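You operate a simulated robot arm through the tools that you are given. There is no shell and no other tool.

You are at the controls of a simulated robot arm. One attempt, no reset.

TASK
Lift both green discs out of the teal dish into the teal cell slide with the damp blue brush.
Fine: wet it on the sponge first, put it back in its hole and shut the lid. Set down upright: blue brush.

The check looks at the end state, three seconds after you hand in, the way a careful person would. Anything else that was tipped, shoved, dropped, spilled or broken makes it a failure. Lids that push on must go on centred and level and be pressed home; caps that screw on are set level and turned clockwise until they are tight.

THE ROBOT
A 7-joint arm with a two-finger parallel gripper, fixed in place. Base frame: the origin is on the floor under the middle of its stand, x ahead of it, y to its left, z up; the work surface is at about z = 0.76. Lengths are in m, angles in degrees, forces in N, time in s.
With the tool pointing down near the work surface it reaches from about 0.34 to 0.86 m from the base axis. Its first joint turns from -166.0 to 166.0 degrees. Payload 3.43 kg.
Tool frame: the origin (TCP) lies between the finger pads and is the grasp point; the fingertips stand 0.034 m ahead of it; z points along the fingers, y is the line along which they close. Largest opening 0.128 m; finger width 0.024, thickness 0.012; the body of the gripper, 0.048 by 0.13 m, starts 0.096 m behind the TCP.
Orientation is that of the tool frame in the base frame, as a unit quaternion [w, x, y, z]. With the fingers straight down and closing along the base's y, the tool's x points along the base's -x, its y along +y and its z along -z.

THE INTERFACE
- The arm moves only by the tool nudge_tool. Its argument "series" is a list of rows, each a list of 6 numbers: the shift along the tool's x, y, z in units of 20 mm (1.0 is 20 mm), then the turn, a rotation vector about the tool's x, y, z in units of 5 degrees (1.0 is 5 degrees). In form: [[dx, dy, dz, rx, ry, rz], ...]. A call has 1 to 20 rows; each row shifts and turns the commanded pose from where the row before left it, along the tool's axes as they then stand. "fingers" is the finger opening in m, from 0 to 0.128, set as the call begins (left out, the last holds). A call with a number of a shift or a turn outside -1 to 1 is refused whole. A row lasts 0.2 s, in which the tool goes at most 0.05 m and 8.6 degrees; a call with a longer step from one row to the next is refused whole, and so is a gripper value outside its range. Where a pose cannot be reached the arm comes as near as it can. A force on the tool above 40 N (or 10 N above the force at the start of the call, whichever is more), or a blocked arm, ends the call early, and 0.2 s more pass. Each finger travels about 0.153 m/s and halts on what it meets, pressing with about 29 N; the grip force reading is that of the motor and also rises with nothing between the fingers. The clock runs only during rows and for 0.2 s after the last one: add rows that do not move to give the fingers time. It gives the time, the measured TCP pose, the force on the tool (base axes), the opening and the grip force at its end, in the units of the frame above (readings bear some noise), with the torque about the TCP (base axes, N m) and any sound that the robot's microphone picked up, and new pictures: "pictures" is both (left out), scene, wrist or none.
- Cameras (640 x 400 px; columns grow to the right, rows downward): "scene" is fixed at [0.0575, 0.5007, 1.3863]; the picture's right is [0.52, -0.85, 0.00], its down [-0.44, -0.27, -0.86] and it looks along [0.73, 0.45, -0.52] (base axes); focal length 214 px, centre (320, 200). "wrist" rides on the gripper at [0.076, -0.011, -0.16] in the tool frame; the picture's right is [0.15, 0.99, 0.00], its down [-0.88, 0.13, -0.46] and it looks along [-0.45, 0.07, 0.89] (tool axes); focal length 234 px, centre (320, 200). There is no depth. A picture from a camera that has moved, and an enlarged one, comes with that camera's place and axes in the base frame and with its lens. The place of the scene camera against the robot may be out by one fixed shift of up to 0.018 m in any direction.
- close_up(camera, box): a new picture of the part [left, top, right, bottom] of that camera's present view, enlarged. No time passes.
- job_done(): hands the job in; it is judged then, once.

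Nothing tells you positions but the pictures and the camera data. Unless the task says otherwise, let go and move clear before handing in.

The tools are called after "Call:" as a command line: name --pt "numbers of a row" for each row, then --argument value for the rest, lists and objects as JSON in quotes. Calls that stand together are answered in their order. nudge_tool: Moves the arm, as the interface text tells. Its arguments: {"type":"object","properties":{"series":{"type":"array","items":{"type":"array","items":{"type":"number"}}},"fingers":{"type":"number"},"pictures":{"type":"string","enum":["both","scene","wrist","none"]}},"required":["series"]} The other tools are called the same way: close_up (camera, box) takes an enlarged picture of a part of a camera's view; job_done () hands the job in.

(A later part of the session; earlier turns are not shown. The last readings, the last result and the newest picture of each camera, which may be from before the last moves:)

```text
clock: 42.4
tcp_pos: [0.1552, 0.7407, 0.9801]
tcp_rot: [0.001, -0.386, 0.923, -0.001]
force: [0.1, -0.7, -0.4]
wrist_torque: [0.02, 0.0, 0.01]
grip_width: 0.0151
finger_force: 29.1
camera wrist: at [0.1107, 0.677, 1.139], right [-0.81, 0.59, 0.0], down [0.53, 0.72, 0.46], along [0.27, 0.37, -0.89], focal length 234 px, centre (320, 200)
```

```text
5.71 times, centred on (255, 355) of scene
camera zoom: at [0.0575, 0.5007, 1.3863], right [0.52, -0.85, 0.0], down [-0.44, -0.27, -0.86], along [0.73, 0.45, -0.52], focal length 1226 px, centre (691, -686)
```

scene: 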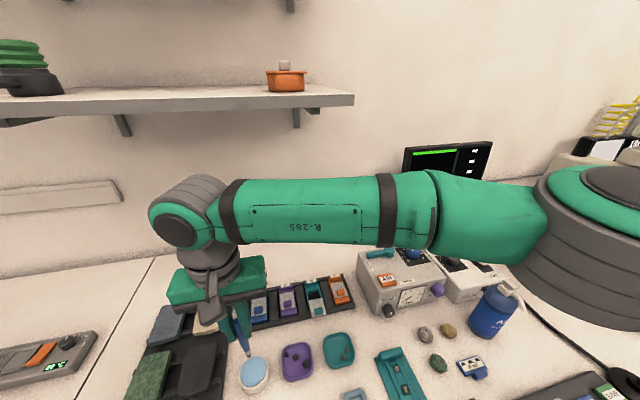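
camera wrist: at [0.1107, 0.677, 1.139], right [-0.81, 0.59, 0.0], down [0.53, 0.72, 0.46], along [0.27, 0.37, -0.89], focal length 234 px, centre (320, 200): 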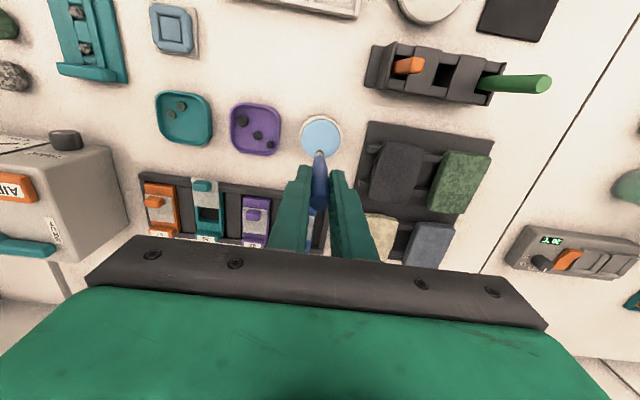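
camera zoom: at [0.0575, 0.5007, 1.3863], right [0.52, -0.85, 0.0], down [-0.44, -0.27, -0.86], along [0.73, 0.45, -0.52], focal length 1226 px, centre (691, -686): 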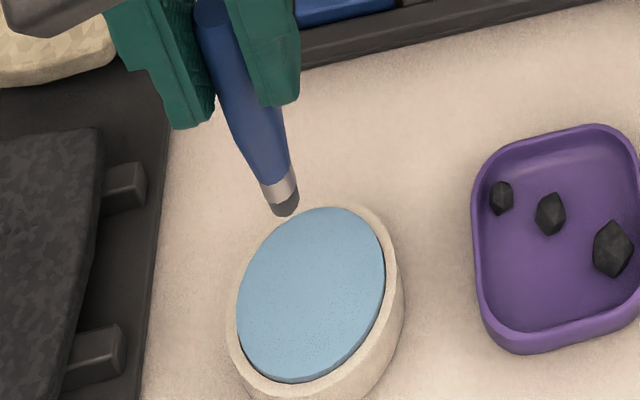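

The tip looks dark and damp now. I put the discs at about (0.295, 0.583) and (0.315, 0.582), so I'll move the brush above the first one.

Call:
nudge_tool --pt "0.065 -0.954 0 0 0 0" --pt "0.065 -0.954 0 0 0 0" --pt "0.065 -0.954 0 0 0 0" --pt "0.065 -0.954 0 0 0 0" --pt "0.065 -0.954 0 0 0 0" --pt "0.065 -0.954 0 0 0 0" --pt "0.065 -0.954 0 0 0 0" --pt "0.065 -0.954 0 0 0 0" --pt "0.065 -0.954 0 0 0 0" --pt "0.065 -0.954 0 0 0 0" --pt "0.065 -0.954 0 0 0 0" --pt "0 0 0.5 0 0 0" --pt "0 0 0.5 0 0 0" --pt "0 0 0 0 0 0"

Call:
close_up --camera "wrist" --box '[260, 90, 380, 190]'

Call:
close_up --camera "scene" --box '[300, 310, 380, 390]'

```text
clock: 45.4
tcp_pos: [0.295, 0.5835, 0.9584]
tcp_rot: [0.0, -0.386, 0.923, 0.0]
force: [-0.3, 0.6, -1.2]
wrist_torque: [0.02, 0.0, -0.04]
grip_width: 0.0148
finger_force: 28.9
camera wrist: at [0.25, 0.5199, 1.1187], right [-0.81, 0.59, 0.0], down [0.53, 0.72, 0.46], along [0.27, 0.37, -0.89], focal length 234 px, centre (320, 200)
```

scene: 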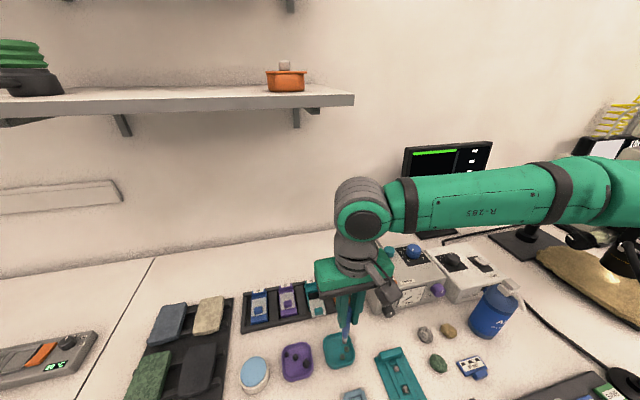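
wrist: 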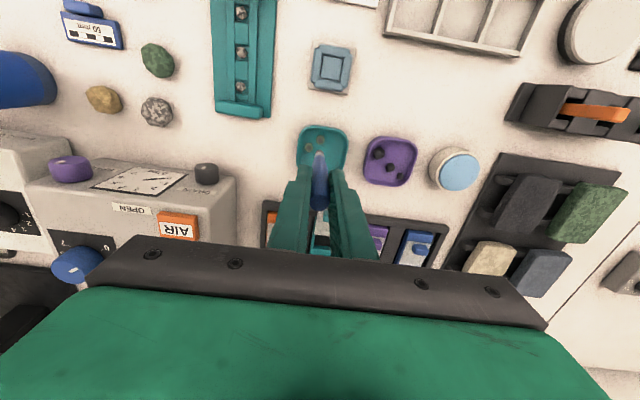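

```text
4.00 times, centred on (320, 140) of wrist
camera zoom: at [0.25, 0.5199, 1.1187], right [-0.81, 0.59, 0.0], down [0.53, 0.72, 0.46], along [0.27, 0.37, -0.89], focal length 937 px, centre (320, 440)
```

zoom: 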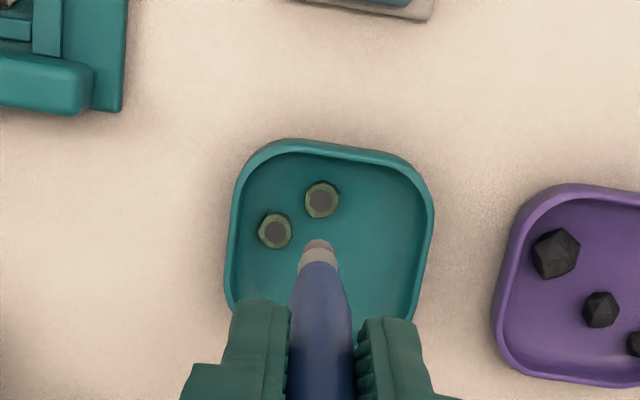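

```text
5.00 times, centred on (340, 350) of scene
camera zoom: at [0.0575, 0.5007, 1.3863], right [0.52, -0.85, 0.0], down [-0.44, -0.27, -0.86], along [0.73, 0.45, -0.52], focal length 1072 px, centre (220, -550)
```

zoom: 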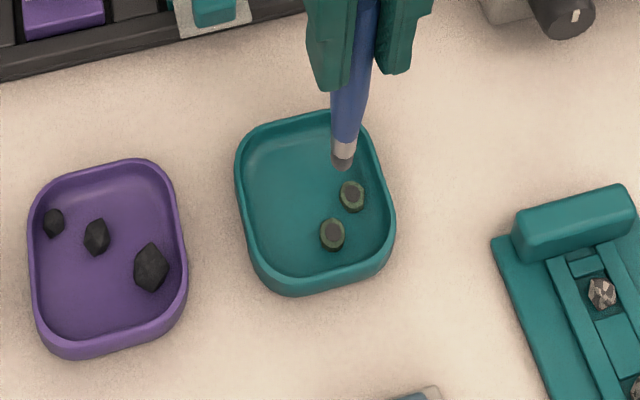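

The tip hangs nearly over the first disc. I'll lower 40 mm and compare in both cameras.

Call:
nudge_tool --pt "0 0 0.5 0 0 0" --pt "0 0 0.5 0 0 0" --pt "0 0 0.5 0 0 0" --pt "0 0 0.4 0 0 0" --pt "0 0 0 0 0 0" --pictures "none"

Call:
close_up --camera "wrist" --box '[285, 110, 355, 170]'

Call:
close_up --camera "scene" --box '[315, 320, 365, 380]'

```text
clock: 46.6
tcp_pos: [0.2941, 0.5834, 0.9207]
tcp_rot: [0.001, -0.386, 0.923, 0.0]
force: [-0.8, -0.1, 0.0]
wrist_torque: [0.01, -0.01, -0.01]
grip_width: 0.015
finger_force: 28.7
```

```text
6.67 times, centred on (320, 140) of wrist
camera zoom: at [0.2503, 0.5196, 1.0803], right [-0.81, 0.59, 0.0], down [0.52, 0.72, 0.46], along [0.27, 0.37, -0.89], focal length 1561 px, centre (320, 600)
```

zoom: 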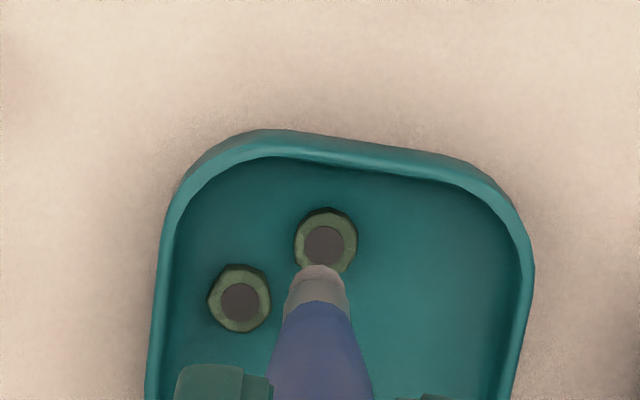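

```text
6.67 times, centred on (340, 350) of scene
camera zoom: at [0.0575, 0.5007, 1.3863], right [0.52, -0.85, 0.0], down [-0.44, -0.27, -0.86], along [0.73, 0.45, -0.52], focal length 1430 px, centre (187, -800)
```

zoom: 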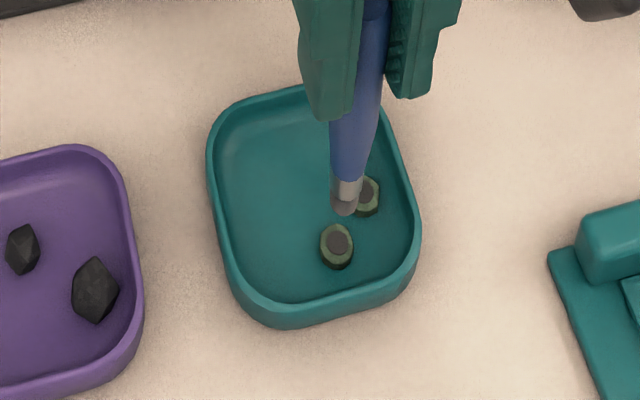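

Call:
close_up --camera "wrist" --box '[308, 130, 332, 154]'

Call:
close_up --camera "scene" --box '[328, 340, 352, 364]'

```text
16.00 times, centred on (320, 142) of wrist
camera zoom: at [0.2503, 0.5196, 1.0803], right [-0.81, 0.59, 0.0], down [0.52, 0.72, 0.46], along [0.27, 0.37, -0.89], focal length 3747 px, centre (320, 1128)
```

zoom: 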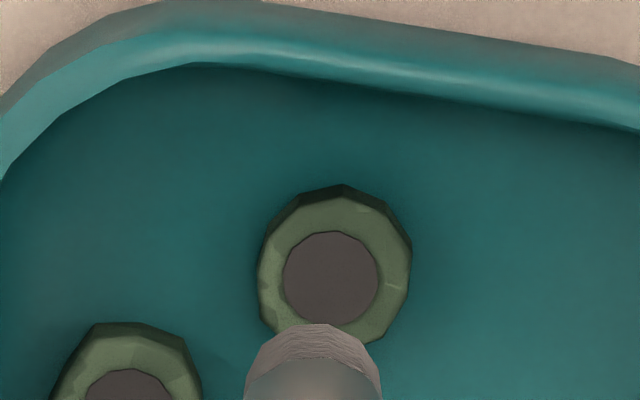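

```text
16.00 times, centred on (340, 352) of scene
camera zoom: at [0.0575, 0.5007, 1.3863], right [0.52, -0.85, 0.0], down [-0.44, -0.27, -0.86], along [0.73, 0.45, -0.52], focal length 3432 px, centre (0, -2232)
```

zoom: 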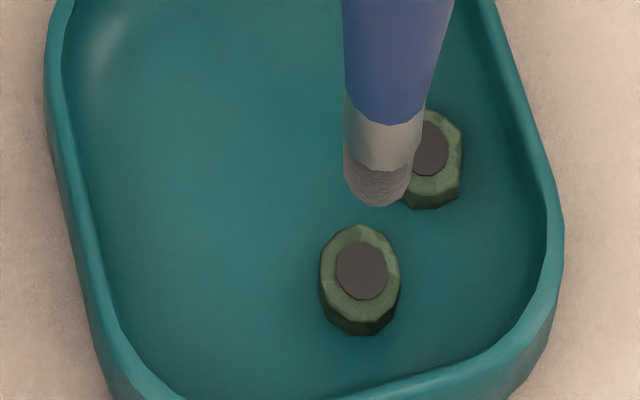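

The tip is about 1.3 mm off in tool y, and both views agree it needs roughly 21 mm more drop. I'll correct y and descend 15 mm.

Call:
nudge_tool --pt "0 0.067 0.25 0 0 0" --pt "0 0 0.25 0 0 0" --pt "0 0 0.25 0 0 0" --pt "0 0 0 0 0 0" --pictures "none"

Call:
close_up --camera "wrist" --box '[308, 130, 332, 154]'

Call:
close_up --camera "scene" --box '[328, 340, 352, 364]'

```text
clock: 47.6
tcp_pos: [0.2928, 0.5843, 0.9054]
tcp_rot: [0.0, -0.386, 0.923, 0.0]
force: [-0.4, 0.2, 0.8]
wrist_torque: [0.01, 0.01, 0.01]
grip_width: 0.0147
finger_force: 28.6
```

```text
16.00 times, centred on (320, 142) of wrist
camera zoom: at [0.2491, 0.5207, 1.0653], right [-0.81, 0.59, 0.0], down [0.53, 0.72, 0.46], along [0.27, 0.37, -0.89], focal length 3747 px, centre (320, 1128)
```

zoom: 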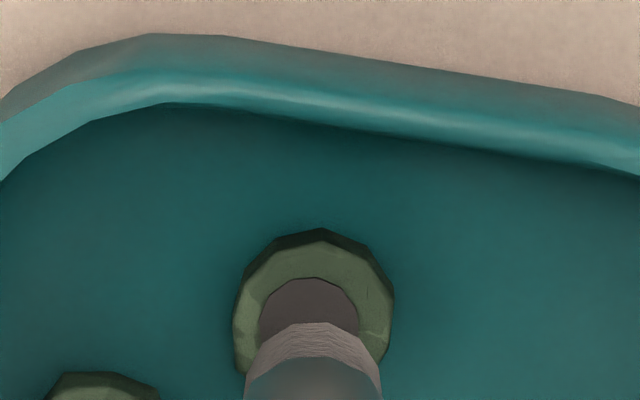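

```text
16.00 times, centred on (340, 352) of scene
camera zoom: at [0.0575, 0.5007, 1.3863], right [0.52, -0.85, 0.0], down [-0.44, -0.27, -0.86], along [0.73, 0.45, -0.52], focal length 3432 px, centre (0, -2232)
```

zoom: 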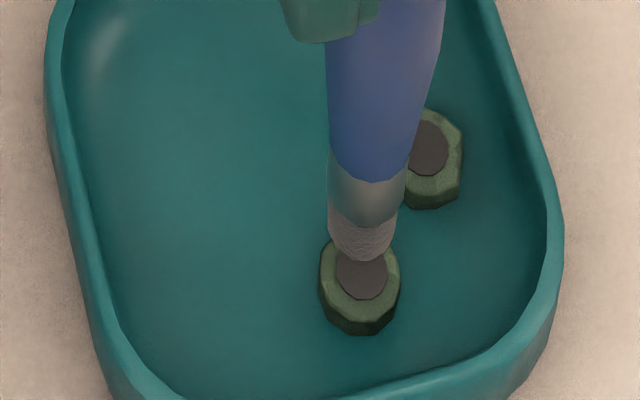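

Aligned in both views with about 5 mm to go. I'll approach in 1 mm steps.

Call:
nudge_tool --pt "0 0 0.05 0 0 0" --pt "0 0 0.05 0 0 0" --pt "0 0 0.05 0 0 0" --pt "0 0 0.05 0 0 0" --pt "0 0 0 0 0 0" --pictures "none"

Call:
close_up --camera "wrist" --box '[308, 130, 332, 154]'

Call:
close_up --camera "scene" --box '[328, 340, 352, 364]'

```text
clock: 48.8
tcp_pos: [0.2934, 0.5853, 0.9018]
tcp_rot: [0.0, -0.386, 0.923, 0.0]
force: [-0.1, -0.1, -0.8]
wrist_torque: [-0.03, 0.0, 0.0]
grip_width: 0.0153
finger_force: 29.2
```

```text
16.00 times, centred on (320, 142) of wrist
camera zoom: at [0.2492, 0.5207, 1.0617], right [-0.81, 0.59, 0.0], down [0.52, 0.72, 0.46], along [0.27, 0.37, -0.89], focal length 3747 px, centre (320, 1128)
```

zoom: 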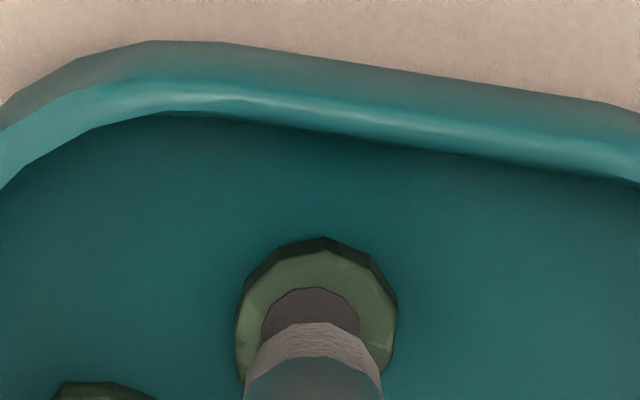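

```text
16.00 times, centred on (340, 352) of scene
camera zoom: at [0.0575, 0.5007, 1.3863], right [0.52, -0.85, 0.0], down [-0.44, -0.27, -0.86], along [0.73, 0.45, -0.52], focal length 3432 px, centre (0, -2232)
```

zoom: 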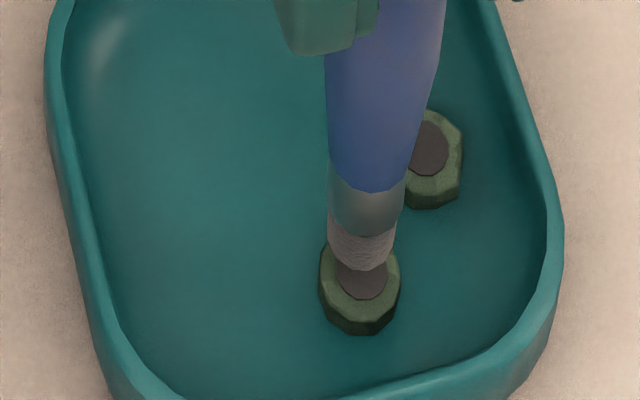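

Call:
nudge_tool --pt "0 0 0.05 0 0 0" --pt "0 0 0.05 0 0 0" --pt "0 0 0 0 0 0" --pictures "none"

Call:
close_up --camera "wrist" --box '[308, 130, 332, 154]'

Call:
close_up --camera "scene" --box '[328, 340, 352, 364]'

```text
clock: 49.6
tcp_pos: [0.2937, 0.5837, 0.9]
tcp_rot: [0.0, -0.386, 0.923, 0.0]
force: [0.3, 0.7, -0.2]
wrist_torque: [-0.05, -0.01, -0.01]
grip_width: 0.0153
finger_force: 29.0
```

```text
16.00 times, centred on (320, 142) of wrist
camera zoom: at [0.2493, 0.5208, 1.0596], right [-0.81, 0.59, 0.0], down [0.53, 0.72, 0.46], along [0.27, 0.37, -0.89], focal length 3747 px, centre (320, 1128)
```

zoom: 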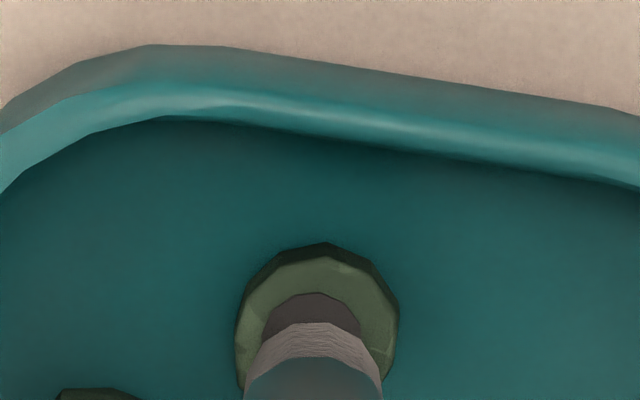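

```text
16.00 times, centred on (340, 352) of scene
camera zoom: at [0.0575, 0.5007, 1.3863], right [0.52, -0.85, 0.0], down [-0.44, -0.27, -0.86], along [0.73, 0.45, -0.52], focal length 3432 px, centre (0, -2232)
```

zoom: 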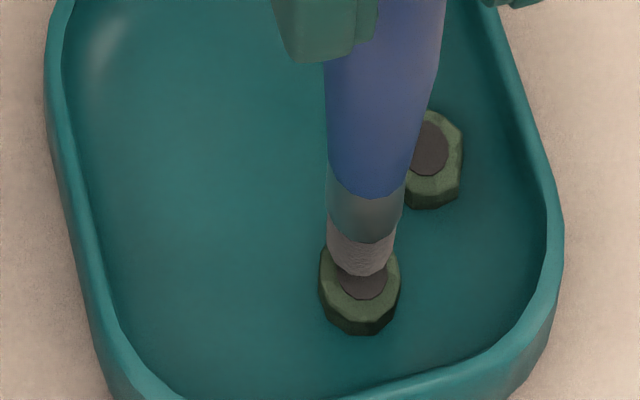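

Call:
nudge_tool --pt "0 0 0.05 0 0 0" --pt "0 0 0 0 0 0" --pictures "none"

Call:
nudge_tool --pt "0 0 0.05 0 0 0" --pt "0 0 0 0 0 0" --pictures "none"

Call:
close_up --camera "scene" --box '[328, 340, 352, 364]'

Call:
close_up --camera "wrist" --box '[308, 130, 332, 154]'

```text
clock: 50.2
tcp_pos: [0.2945, 0.5837, 0.8988]
tcp_rot: [0.0, -0.386, 0.923, 0.0]
force: [0.4, 0.7, -0.5]
wrist_torque: [0.01, 0.01, -0.02]
grip_width: 0.0152
finger_force: 28.9
```

```text
clock: 50.8
tcp_pos: [0.2936, 0.5837, 0.8984]
tcp_rot: [0.0, -0.386, 0.923, 0.0]
force: [-0.2, 0.1, -0.5]
wrist_torque: [0.01, 0.0, 0.01]
grip_width: 0.0155
finger_force: 30.0
```

```text
16.00 times, centred on (340, 352) of scene
camera zoom: at [0.0575, 0.5007, 1.3863], right [0.52, -0.85, 0.0], down [-0.44, -0.27, -0.86], along [0.73, 0.45, -0.52], focal length 3432 px, centre (0, -2232)
```

zoom: 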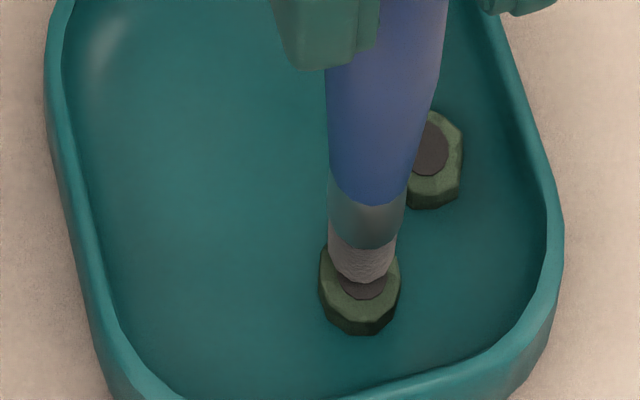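

```text
16.00 times, centred on (320, 142) of wrist
camera zoom: at [0.2495, 0.5205, 1.0576], right [-0.81, 0.59, 0.0], down [0.53, 0.72, 0.46], along [0.27, 0.37, -0.89], focal length 3747 px, centre (320, 1128)
```

zoom: 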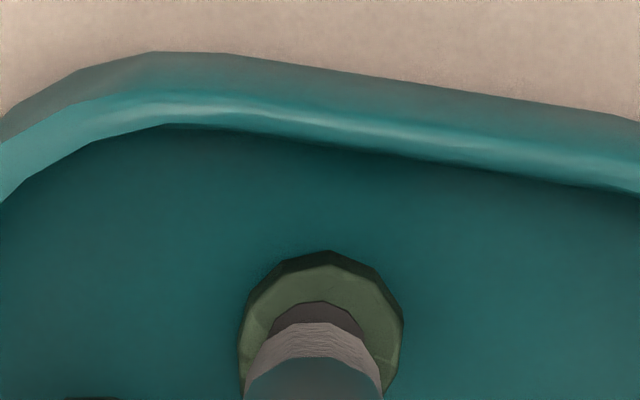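

Call:
nudge_tool --pt "0 0 0.05 0 0 0" --pt "0 0 0 0 0 0" --pictures "none"

Call:
nudge_tool --pt "0 0 0.05 0 0 0" --pt "0 0 0 0 0 0" --pictures "none"

Call:
close_up --camera "scene" --box '[328, 340, 352, 364]'

Call:
close_up --camera "wrist" --box '[308, 130, 332, 154]'

```text
clock: 51.4
tcp_pos: [0.2948, 0.5833, 0.8976]
tcp_rot: [0.0, -0.385, 0.923, 0.0]
force: [-0.3, 0.6, -0.3]
wrist_torque: [-0.02, 0.01, 0.03]
grip_width: 0.0155
finger_force: 29.4
```

```text
clock: 52.0
tcp_pos: [0.2945, 0.5847, 0.8952]
tcp_rot: [0.001, -0.385, 0.923, 0.001]
force: [0.9, 0.2, 1.2]
wrist_torque: [0.03, -0.04, -0.01]
grip_width: 0.0155
finger_force: 28.3
```

```text
16.00 times, centred on (340, 352) of scene
camera zoom: at [0.0575, 0.5007, 1.3863], right [0.52, -0.85, 0.0], down [-0.44, -0.27, -0.86], along [0.73, 0.45, -0.52], focal length 3432 px, centre (0, -2232)
```

zoom: 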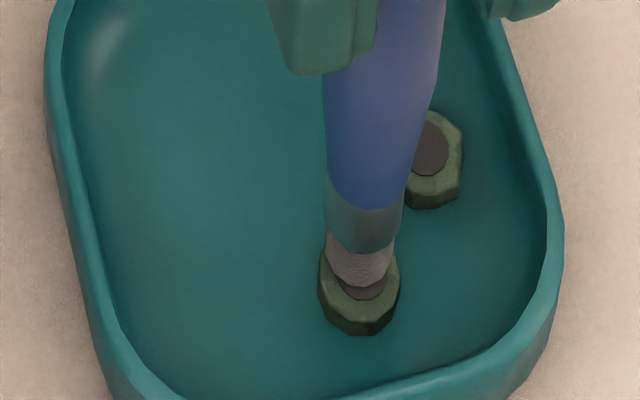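

```text
16.00 times, centred on (320, 142) of wrist
camera zoom: at [0.2497, 0.5208, 1.0555], right [-0.81, 0.59, 0.0], down [0.53, 0.72, 0.46], along [0.27, 0.37, -0.89], focal length 3747 px, centre (320, 1128)
```

zoom: 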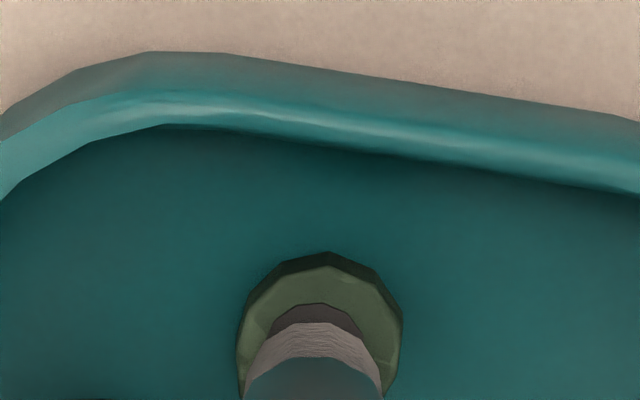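

Call:
nudge_tool --pt "0 0 0.05 0 0 0" --pt "0 0 0 0 0 0" --pt "0 0 0 0 0 0" --pictures "none"

Call:
close_up --camera "scene" --box '[328, 340, 352, 364]'

Call:
close_up --camera "wrist" --box '[308, 130, 332, 154]'

```text
clock: 52.8
tcp_pos: [0.295, 0.5836, 0.8954]
tcp_rot: [-0.001, -0.386, 0.923, 0.0]
force: [0.0, 1.0, 4.0]
wrist_torque: [0.05, -0.02, -0.01]
grip_width: 0.0157
finger_force: 29.2
```

```text
16.00 times, centred on (340, 352) of scene
camera zoom: at [0.0575, 0.5007, 1.3863], right [0.52, -0.85, 0.0], down [-0.44, -0.27, -0.86], along [0.73, 0.45, -0.52], focal length 3432 px, centre (0, -2232)
```

zoom: 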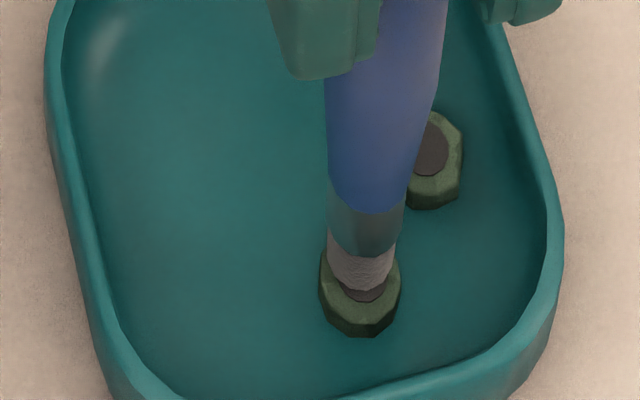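

```text
16.00 times, centred on (320, 142) of wrist
camera zoom: at [0.2496, 0.5205, 1.0548], right [-0.81, 0.59, 0.0], down [0.52, 0.72, 0.46], along [0.27, 0.37, -0.89], focal length 3747 px, centre (320, 1128)
```

zoom: 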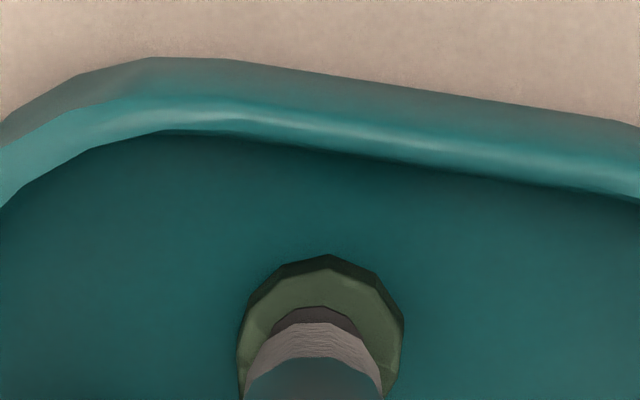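

The tip is pressing the disc at about 4 N. I'll lift slowly and see whether the disc comes along.

Call:
nudge_tool --pt "0 0 -0.05 0 0 0" --pt "0 0 -0.1 0 0 0" --pt "0 0 -0.15 0 0 0" --pt "0 0 -0.2 0 0 0" --pt "0 0 0 0 0 0" --pictures "none"

Call:
close_up --camera "scene" --box '[325, 335, 355, 365]'

Call:
close_up --camera "wrist" --box '[305, 125, 335, 155]'

```text
clock: 54.0
tcp_pos: [0.2936, 0.5848, 0.9068]
tcp_rot: [0.0, -0.386, 0.923, 0.0]
force: [-0.2, 0.4, -0.3]
wrist_torque: [0.03, 0.0, -0.02]
grip_width: 0.0153
finger_force: 28.3
```

```text
13.33 times, centred on (340, 350) of scene
camera zoom: at [0.0575, 0.5007, 1.3863], right [0.52, -0.85, 0.0], down [-0.44, -0.27, -0.86], along [0.73, 0.45, -0.52], focal length 2860 px, centre (53, -1800)
```

zoom: 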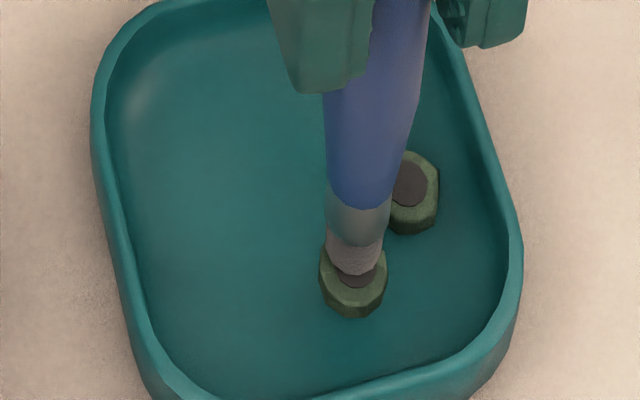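

```text
13.33 times, centred on (320, 140) of wrist
camera zoom: at [0.2495, 0.521, 1.0647], right [-0.81, 0.59, 0.0], down [0.52, 0.72, 0.46], along [0.27, 0.37, -0.89], focal length 3122 px, centre (320, 1000)
```

zoom: 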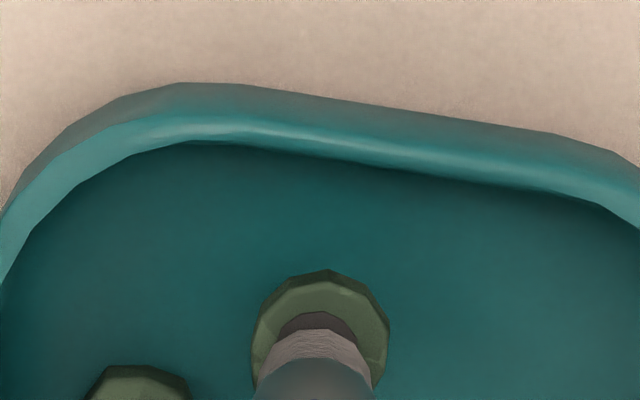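

The disc clings to the brush and has lifted. I'll raise it slowly and look again before carrying it to the cell.

Call:
nudge_tool --pt "0 0 -0.3 0 0 0" --pt "0 0 -0.4 0 0 0" --pt "0 0 -0.5 0 0 0" --pt "0 0 -0.5 0 0 0" --pt "0 0 -0.5 0 0 0" --pt "0 0 -0.5 0 0 0" --pt "0 0 -0.3 0 0 0" --pt "0 0 0 0 0 0"

Call:
close_up --camera "scene" --box '[320, 310, 360, 370]'

Call:
close_up --camera "wrist" --box '[300, 120, 340, 160]'

```text
clock: 55.8
tcp_pos: [0.2938, 0.5838, 0.9669]
tcp_rot: [0.0, -0.386, 0.923, 0.0]
force: [0.1, -0.9, 0.0]
wrist_torque: [0.0, -0.01, 0.02]
grip_width: 0.0156
finger_force: 29.3
camera wrist: at [0.249, 0.5206, 1.1251], right [-0.81, 0.59, 0.0], down [0.53, 0.72, 0.46], along [0.27, 0.37, -0.89], focal length 234 px, centre (320, 200)
```

scene: 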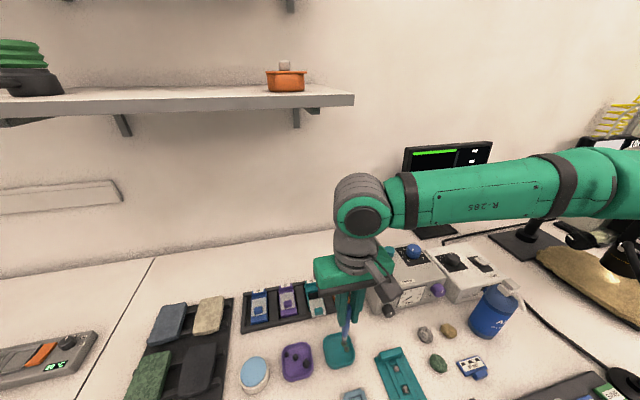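
wrist: 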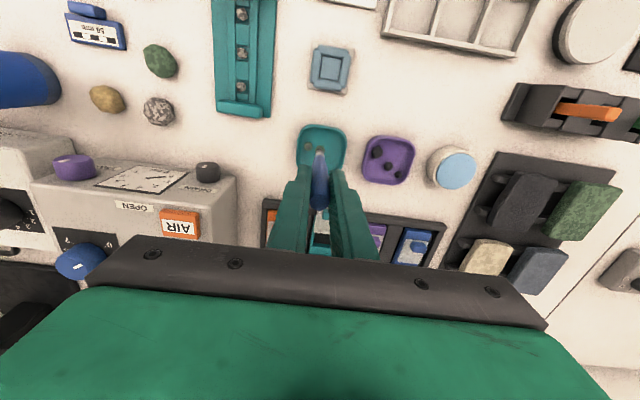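

```text
6.67 times, centred on (340, 340) of scene
camera zoom: at [0.0575, 0.5007, 1.3863], right [0.52, -0.85, 0.0], down [-0.44, -0.27, -0.86], along [0.73, 0.45, -0.52], focal length 1430 px, centre (187, -733)
```

zoom: 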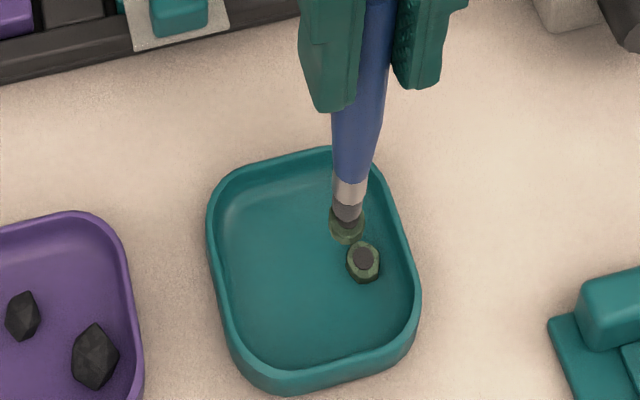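

```text
10.00 times, centred on (320, 140) of wrist
camera zoom: at [0.249, 0.5206, 1.1251], right [-0.81, 0.59, 0.0], down [0.53, 0.72, 0.46], along [0.27, 0.37, -0.89], focal length 2342 px, centre (320, 800)
```

zoom: 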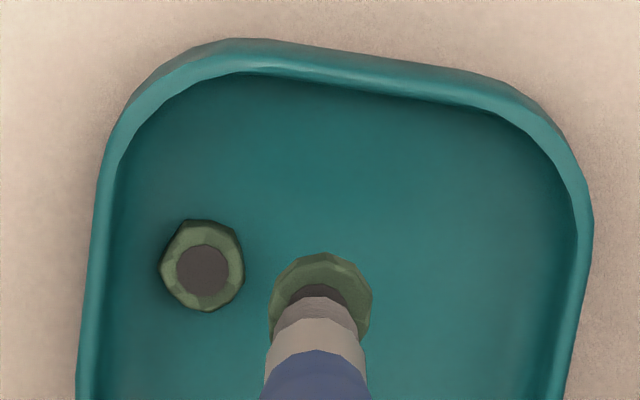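

The disc is firmly stuck to the tip. I'll carry it over to the open cell in slide 26 at this height.

Call:
nudge_tool --pt "-0.54 0.12 0 0 0 0" --pt "-0.74 0.16 0 0 0 0" --pt "-0.74 0.16 0 0 0 0" --pt "-0.74 0.16 0 0 0 0" --pt "-0.74 0.16 0 0 0 0" --pt "-0.74 0.16 0 0 0 0" --pt "-0.74 0.16 0 0 0 0" --pt "-0.74 0.16 0 0 0 0" --pt "-0.74 0.16 0 0 0 0" --pt "-0.74 0.16 0 0 0 0" --pt "-0.74 0.16 0 0 0 0" --pt "-0.74 0.16 0 0 0 0" --pt "-0.2 0.06 0 0 0 0" --pt "0 0 0 0 0 0"

Call:
close_up --camera "scene" --box '[290, 255, 350, 315]'

Call:
close_up --camera "wrist" --box '[290, 110, 350, 170]'

```text
clock: 58.8
tcp_pos: [0.3906, 0.7389, 0.9649]
tcp_rot: [0.0, -0.386, 0.923, 0.001]
force: [-0.3, 0.2, 1.2]
wrist_torque: [0.01, 0.01, -0.02]
grip_width: 0.0151
finger_force: 29.1
camera wrist: at [0.3461, 0.6746, 1.1248], right [-0.81, 0.59, 0.0], down [0.53, 0.72, 0.46], along [0.27, 0.37, -0.89], focal length 234 px, centre (320, 200)
```

scene: 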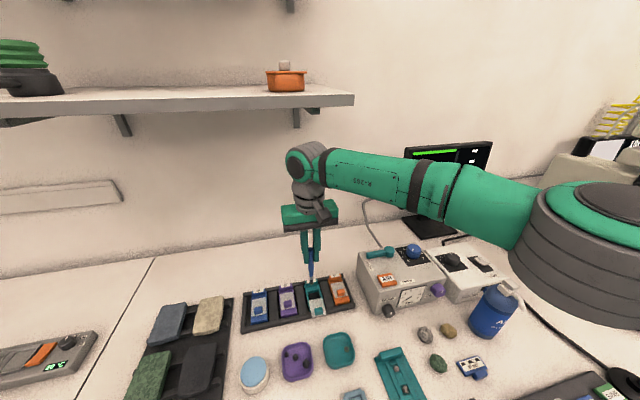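
wrist: 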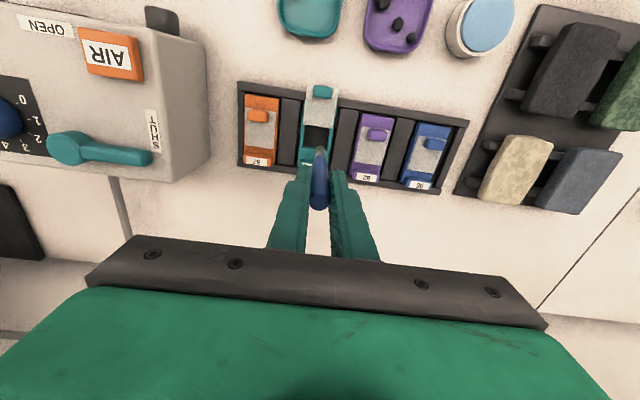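

```text
6.67 times, centred on (320, 285) of scene
camera zoom: at [0.0575, 0.5007, 1.3863], right [0.52, -0.85, 0.0], down [-0.44, -0.27, -0.86], along [0.73, 0.45, -0.52], focal length 1430 px, centre (320, -367)
```

zoom: 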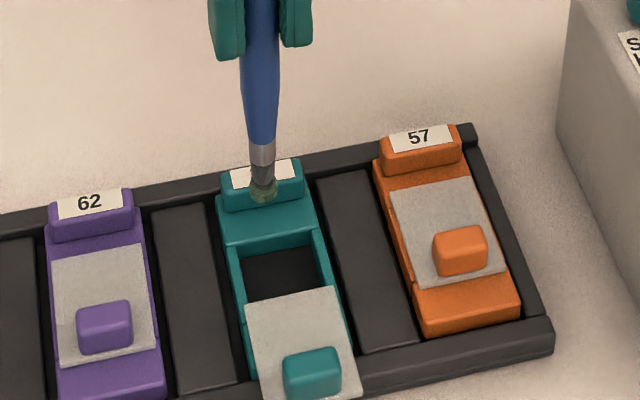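

```text
6.67 times, centred on (320, 140) of wrist
camera zoom: at [0.3461, 0.6746, 1.1248], right [-0.81, 0.59, 0.0], down [0.53, 0.72, 0.46], along [0.27, 0.37, -0.89], focal length 1561 px, centre (320, 600)
```

zoom: 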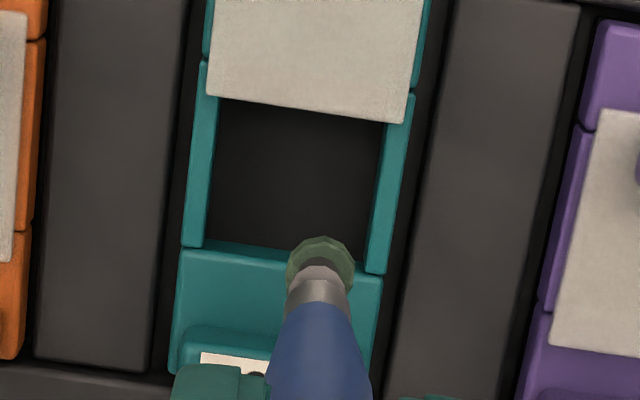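

Clear views of the open cell. I'll trim 1.5 mm in y, then descend 30 mm and check where the disc will land.

Call:
nudge_tool --pt "-0.05 -0.075 0.3 0 0 0" --pt "0 0 0.4 0 0 0" --pt "0 0 0.4 0 0 0" --pt "0 0 0.4 0 0 0" --pt "0 0 0 0 0 0" --pictures "none"

Call:
close_up --camera "scene" --box '[295, 265, 345, 315]'

Call:
close_up --camera "wrist" --box '[295, 115, 345, 165]'

```text
clock: 60.0
tcp_pos: [0.3927, 0.7376, 0.9356]
tcp_rot: [0.001, -0.387, 0.922, 0.0]
force: [0.6, 0.2, -0.4]
wrist_torque: [0.02, 0.03, 0.02]
grip_width: 0.0156
finger_force: 29.0
```

```text
8.00 times, centred on (320, 290) of scene
camera zoom: at [0.0575, 0.5007, 1.3863], right [0.52, -0.85, 0.0], down [-0.44, -0.27, -0.86], along [0.73, 0.45, -0.52], focal length 1716 px, centre (320, -520)
```

zoom: 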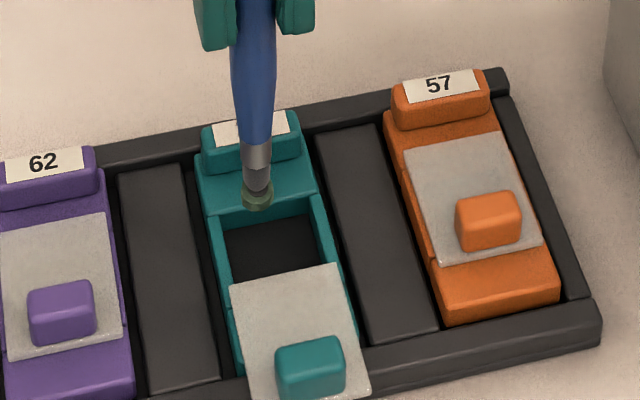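

```text
8.00 times, centred on (320, 140) of wrist
camera zoom: at [0.3479, 0.6743, 1.0948], right [-0.81, 0.59, 0.0], down [0.52, 0.72, 0.46], along [0.27, 0.37, -0.89], focal length 1873 px, centre (320, 680)
```

zoom: 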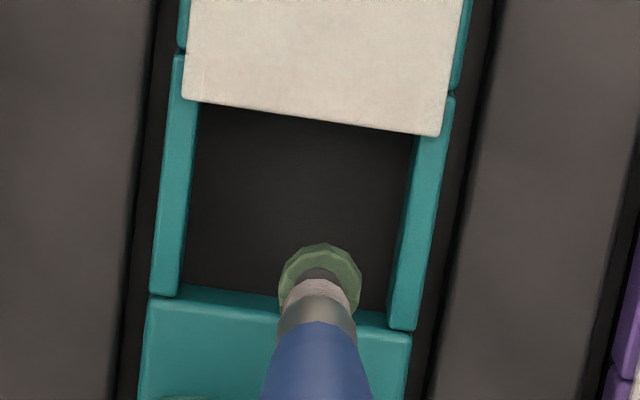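

Call:
nudge_tool --pt "0 0 0.25 0 0 0" --pt "0 0 0.25 0 0 0" --pt "0 0 0.2 0 0 0" --pt "0 0 0 0 0 0" --pictures "none"

Call:
close_up --camera "scene" --box '[295, 265, 345, 315]'

Call:
close_up --camera "wrist" --box '[295, 115, 345, 165]'

```text
clock: 61.0
tcp_pos: [0.3929, 0.7386, 0.9208]
tcp_rot: [-0.001, -0.386, 0.922, 0.0]
force: [-0.2, -1.4, 0.7]
wrist_torque: [0.01, 0.01, -0.03]
grip_width: 0.0155
finger_force: 28.8
```

```text
8.00 times, centred on (320, 290) of scene
camera zoom: at [0.0575, 0.5007, 1.3863], right [0.52, -0.85, 0.0], down [-0.44, -0.27, -0.86], along [0.73, 0.45, -0.52], focal length 1716 px, centre (320, -520)
```

zoom: 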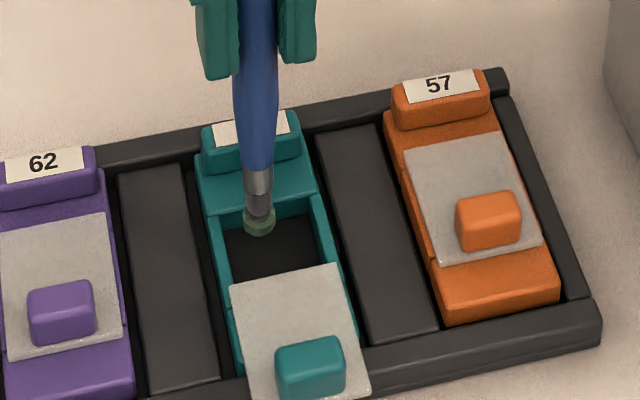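

```text
8.00 times, centred on (320, 140) of wrist
camera zoom: at [0.3482, 0.6739, 1.0801], right [-0.81, 0.59, 0.0], down [0.53, 0.72, 0.46], along [0.27, 0.37, -0.89], focal length 1873 px, centre (320, 680)
```

zoom: 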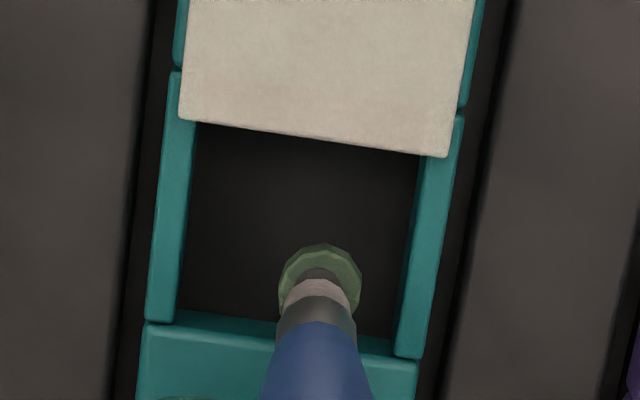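

The disc is over the opening with good margins. Continuing down in small steps toward the cell floor.

Call:
nudge_tool --pt "0 0 0.2 0 0 0" --pt "0 0 0.2 0 0 0" --pt "0 0 0.1 0 0 0" --pt "0 0 0 0 0 0" --pictures "none"

Call:
close_up --camera "scene" --box '[300, 270, 340, 310]'

Call:
close_up --camera "wrist" --box '[295, 115, 345, 165]'

```text
clock: 62.0
tcp_pos: [0.3927, 0.7368, 0.9108]
tcp_rot: [0.0, -0.386, 0.923, 0.0]
force: [-0.2, 0.7, -0.6]
wrist_torque: [0.05, -0.01, 0.01]
grip_width: 0.0156
finger_force: 29.2
```

```text
10.00 times, centred on (320, 290) of scene
camera zoom: at [0.0575, 0.5007, 1.3863], right [0.52, -0.85, 0.0], down [-0.44, -0.27, -0.86], along [0.73, 0.45, -0.52], focal length 2145 px, centre (320, -700)
```

zoom: 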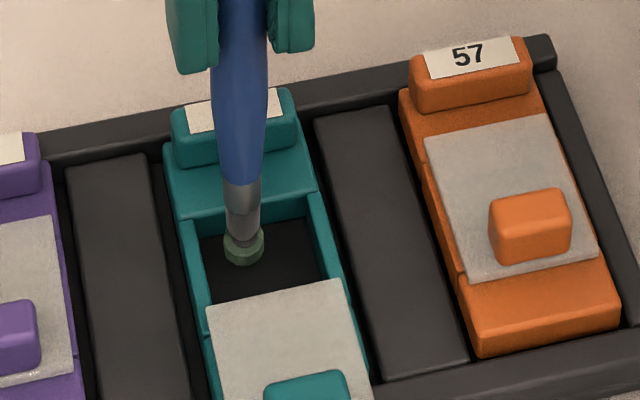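

```text
8.00 times, centred on (320, 140) of wrist
camera zoom: at [0.3479, 0.674, 1.0705], right [-0.81, 0.59, 0.0], down [0.53, 0.72, 0.46], along [0.27, 0.37, -0.89], focal length 1873 px, centre (320, 680)
```

zoom: 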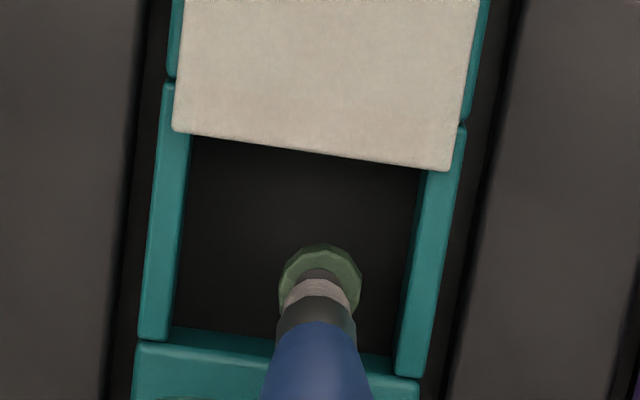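

Call:
nudge_tool --pt "0 0 0.1 0 0 0" --pt "0 0 0.1 0 0 0" --pt "0 0 0 0 0 0" --pictures "none"

Call:
nudge_tool --pt "0 0 0.1 0 0 0" --pt "0 0 0 0 0 0" --pictures "none"

Call:
close_up --camera "scene" --box '[300, 270, 340, 310]'

Call:
close_up --camera "wrist" --box '[295, 115, 345, 165]'

```text
clock: 62.8
tcp_pos: [0.393, 0.7375, 0.9081]
tcp_rot: [0.0, -0.386, 0.923, 0.0]
force: [0.3, -0.6, -0.1]
wrist_torque: [0.01, -0.02, 0.0]
grip_width: 0.0153
finger_force: 29.0
```

```text
clock: 63.4
tcp_pos: [0.3922, 0.7373, 0.9054]
tcp_rot: [-0.001, -0.386, 0.922, 0.0]
force: [-1.5, 0.3, 0.2]
wrist_torque: [-0.01, 0.0, -0.02]
grip_width: 0.0157
finger_force: 28.9
```

```text
10.00 times, centred on (320, 290) of scene
camera zoom: at [0.0575, 0.5007, 1.3863], right [0.52, -0.85, 0.0], down [-0.44, -0.27, -0.86], along [0.73, 0.45, -0.52], focal length 2145 px, centre (320, -700)
```

zoom: 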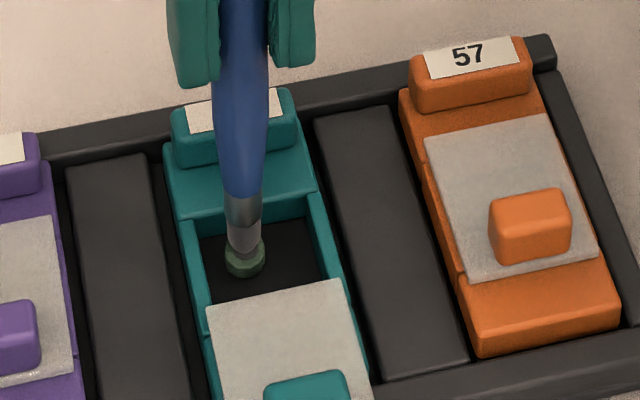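

```text
8.00 times, centred on (320, 140) of wrist
camera zoom: at [0.348, 0.6738, 1.0645], right [-0.81, 0.59, 0.0], down [0.53, 0.72, 0.46], along [0.27, 0.37, -0.89], focal length 1873 px, centre (320, 680)
```

zoom: 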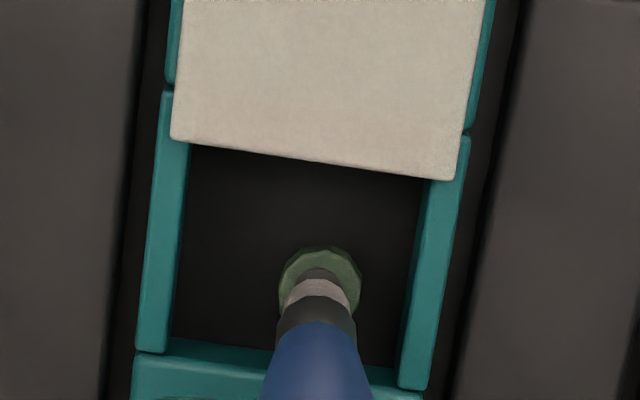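

Call:
nudge_tool --pt "0 0 0.05 0 0 0" --pt "0 0 0 0 0 0" --pictures "none"

Call:
nudge_tool --pt "0 0 0.05 0 0 0" --pt "0 0 0 0 0 0" --pictures "none"

Call:
close_up --camera "wrist" --box '[305, 125, 335, 155]'

Call:
close_up --camera "scene" --box '[303, 275, 333, 305]'

```text
clock: 64.0
tcp_pos: [0.3933, 0.7372, 0.9036]
tcp_rot: [0.0, -0.387, 0.922, 0.001]
force: [-0.4, 0.0, 0.0]
wrist_torque: [0.0, 0.01, 0.01]
grip_width: 0.0155
finger_force: 28.8
```

```text
clock: 64.6
tcp_pos: [0.3921, 0.7369, 0.9041]
tcp_rot: [0.0, -0.386, 0.922, 0.0]
force: [-0.5, -0.6, 0.3]
wrist_torque: [-0.01, 0.02, 0.01]
grip_width: 0.0155
finger_force: 28.2
```

```text
13.33 times, centred on (320, 140) of wrist
camera zoom: at [0.3482, 0.674, 1.0626], right [-0.81, 0.59, 0.0], down [0.53, 0.72, 0.46], along [0.27, 0.37, -0.89], focal length 3122 px, centre (320, 1000)
```

zoom: 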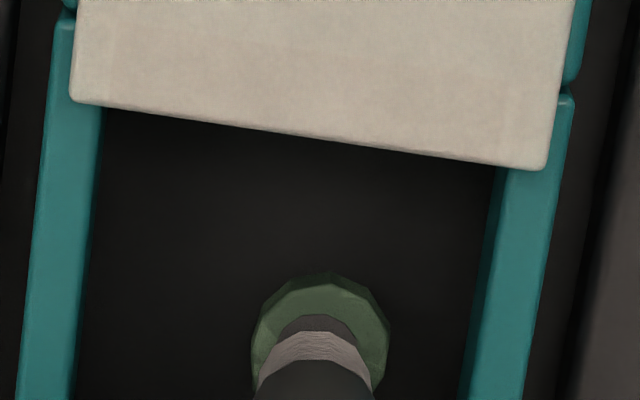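

```text
13.33 times, centred on (318, 290) of scene
camera zoom: at [0.0575, 0.5007, 1.3863], right [0.52, -0.85, 0.0], down [-0.44, -0.27, -0.86], along [0.73, 0.45, -0.52], focal length 2860 px, centre (347, -1000)
```

zoom: 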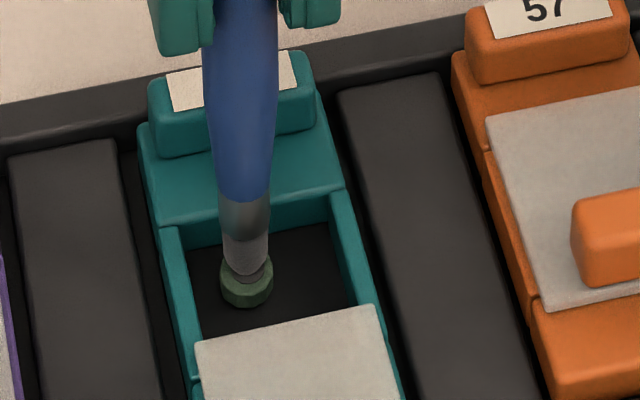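

Call:
nudge_tool --pt "0 0 0.05 0 0 0" --pt "0 0 0 0 0 0" --pictures "none"

Call:
nudge_tool --pt "0 0 0.05 0 0 0" --pt "0 0 0 0 0 0" --pictures "none"

Call:
nudge_tool --pt "0 0 0.05 0 0 0" --pt "0 0 0 0 0 0" --pictures "none"

Call:
close_up --camera "wrist" --box '[305, 125, 335, 155]'

Call:
close_up --camera "scene" --box '[303, 275, 333, 305]'

```text
clock: 65.2
tcp_pos: [0.3929, 0.7374, 0.9027]
tcp_rot: [0.0, -0.387, 0.922, 0.0]
force: [0.0, -0.7, -0.4]
wrist_torque: [0.01, 0.02, 0.02]
grip_width: 0.0157
finger_force: 29.4
```

```text
clock: 65.8
tcp_pos: [0.3936, 0.7382, 0.9025]
tcp_rot: [0.0, -0.385, 0.923, 0.0]
force: [0.1, -0.6, 0.1]
wrist_torque: [-0.01, 0.04, -0.02]
grip_width: 0.0156
finger_force: 29.6
```

```text
clock: 66.4
tcp_pos: [0.3929, 0.7372, 0.9011]
tcp_rot: [0.001, -0.386, 0.923, 0.0]
force: [-0.1, 0.1, 0.7]
wrist_torque: [-0.01, -0.09, 0.02]
grip_width: 0.0157
finger_force: 29.0
```

```text
13.33 times, centred on (320, 140) of wrist
camera zoom: at [0.348, 0.6741, 1.0597], right [-0.81, 0.59, 0.0], down [0.53, 0.72, 0.46], along [0.27, 0.37, -0.89], focal length 3122 px, centre (320, 1000)
```

zoom: 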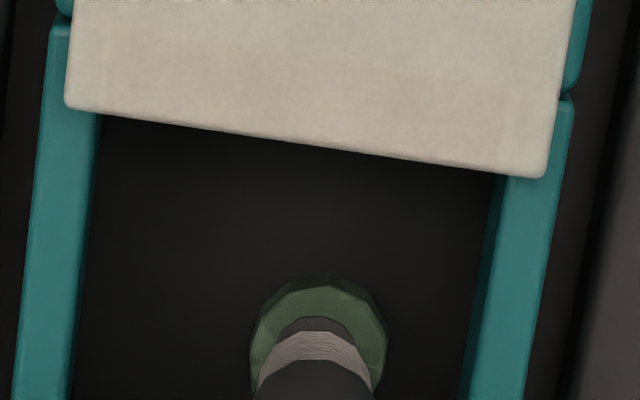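

```text
13.33 times, centred on (318, 290) of scene
camera zoom: at [0.0575, 0.5007, 1.3863], right [0.52, -0.85, 0.0], down [-0.44, -0.27, -0.86], along [0.73, 0.45, -0.52], focal length 2860 px, centre (347, -1000)
```

zoom: 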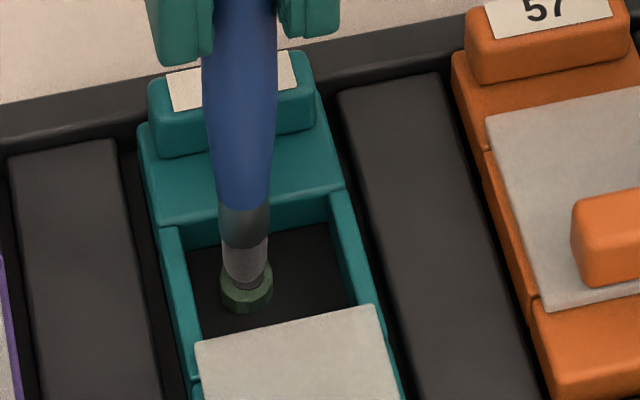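

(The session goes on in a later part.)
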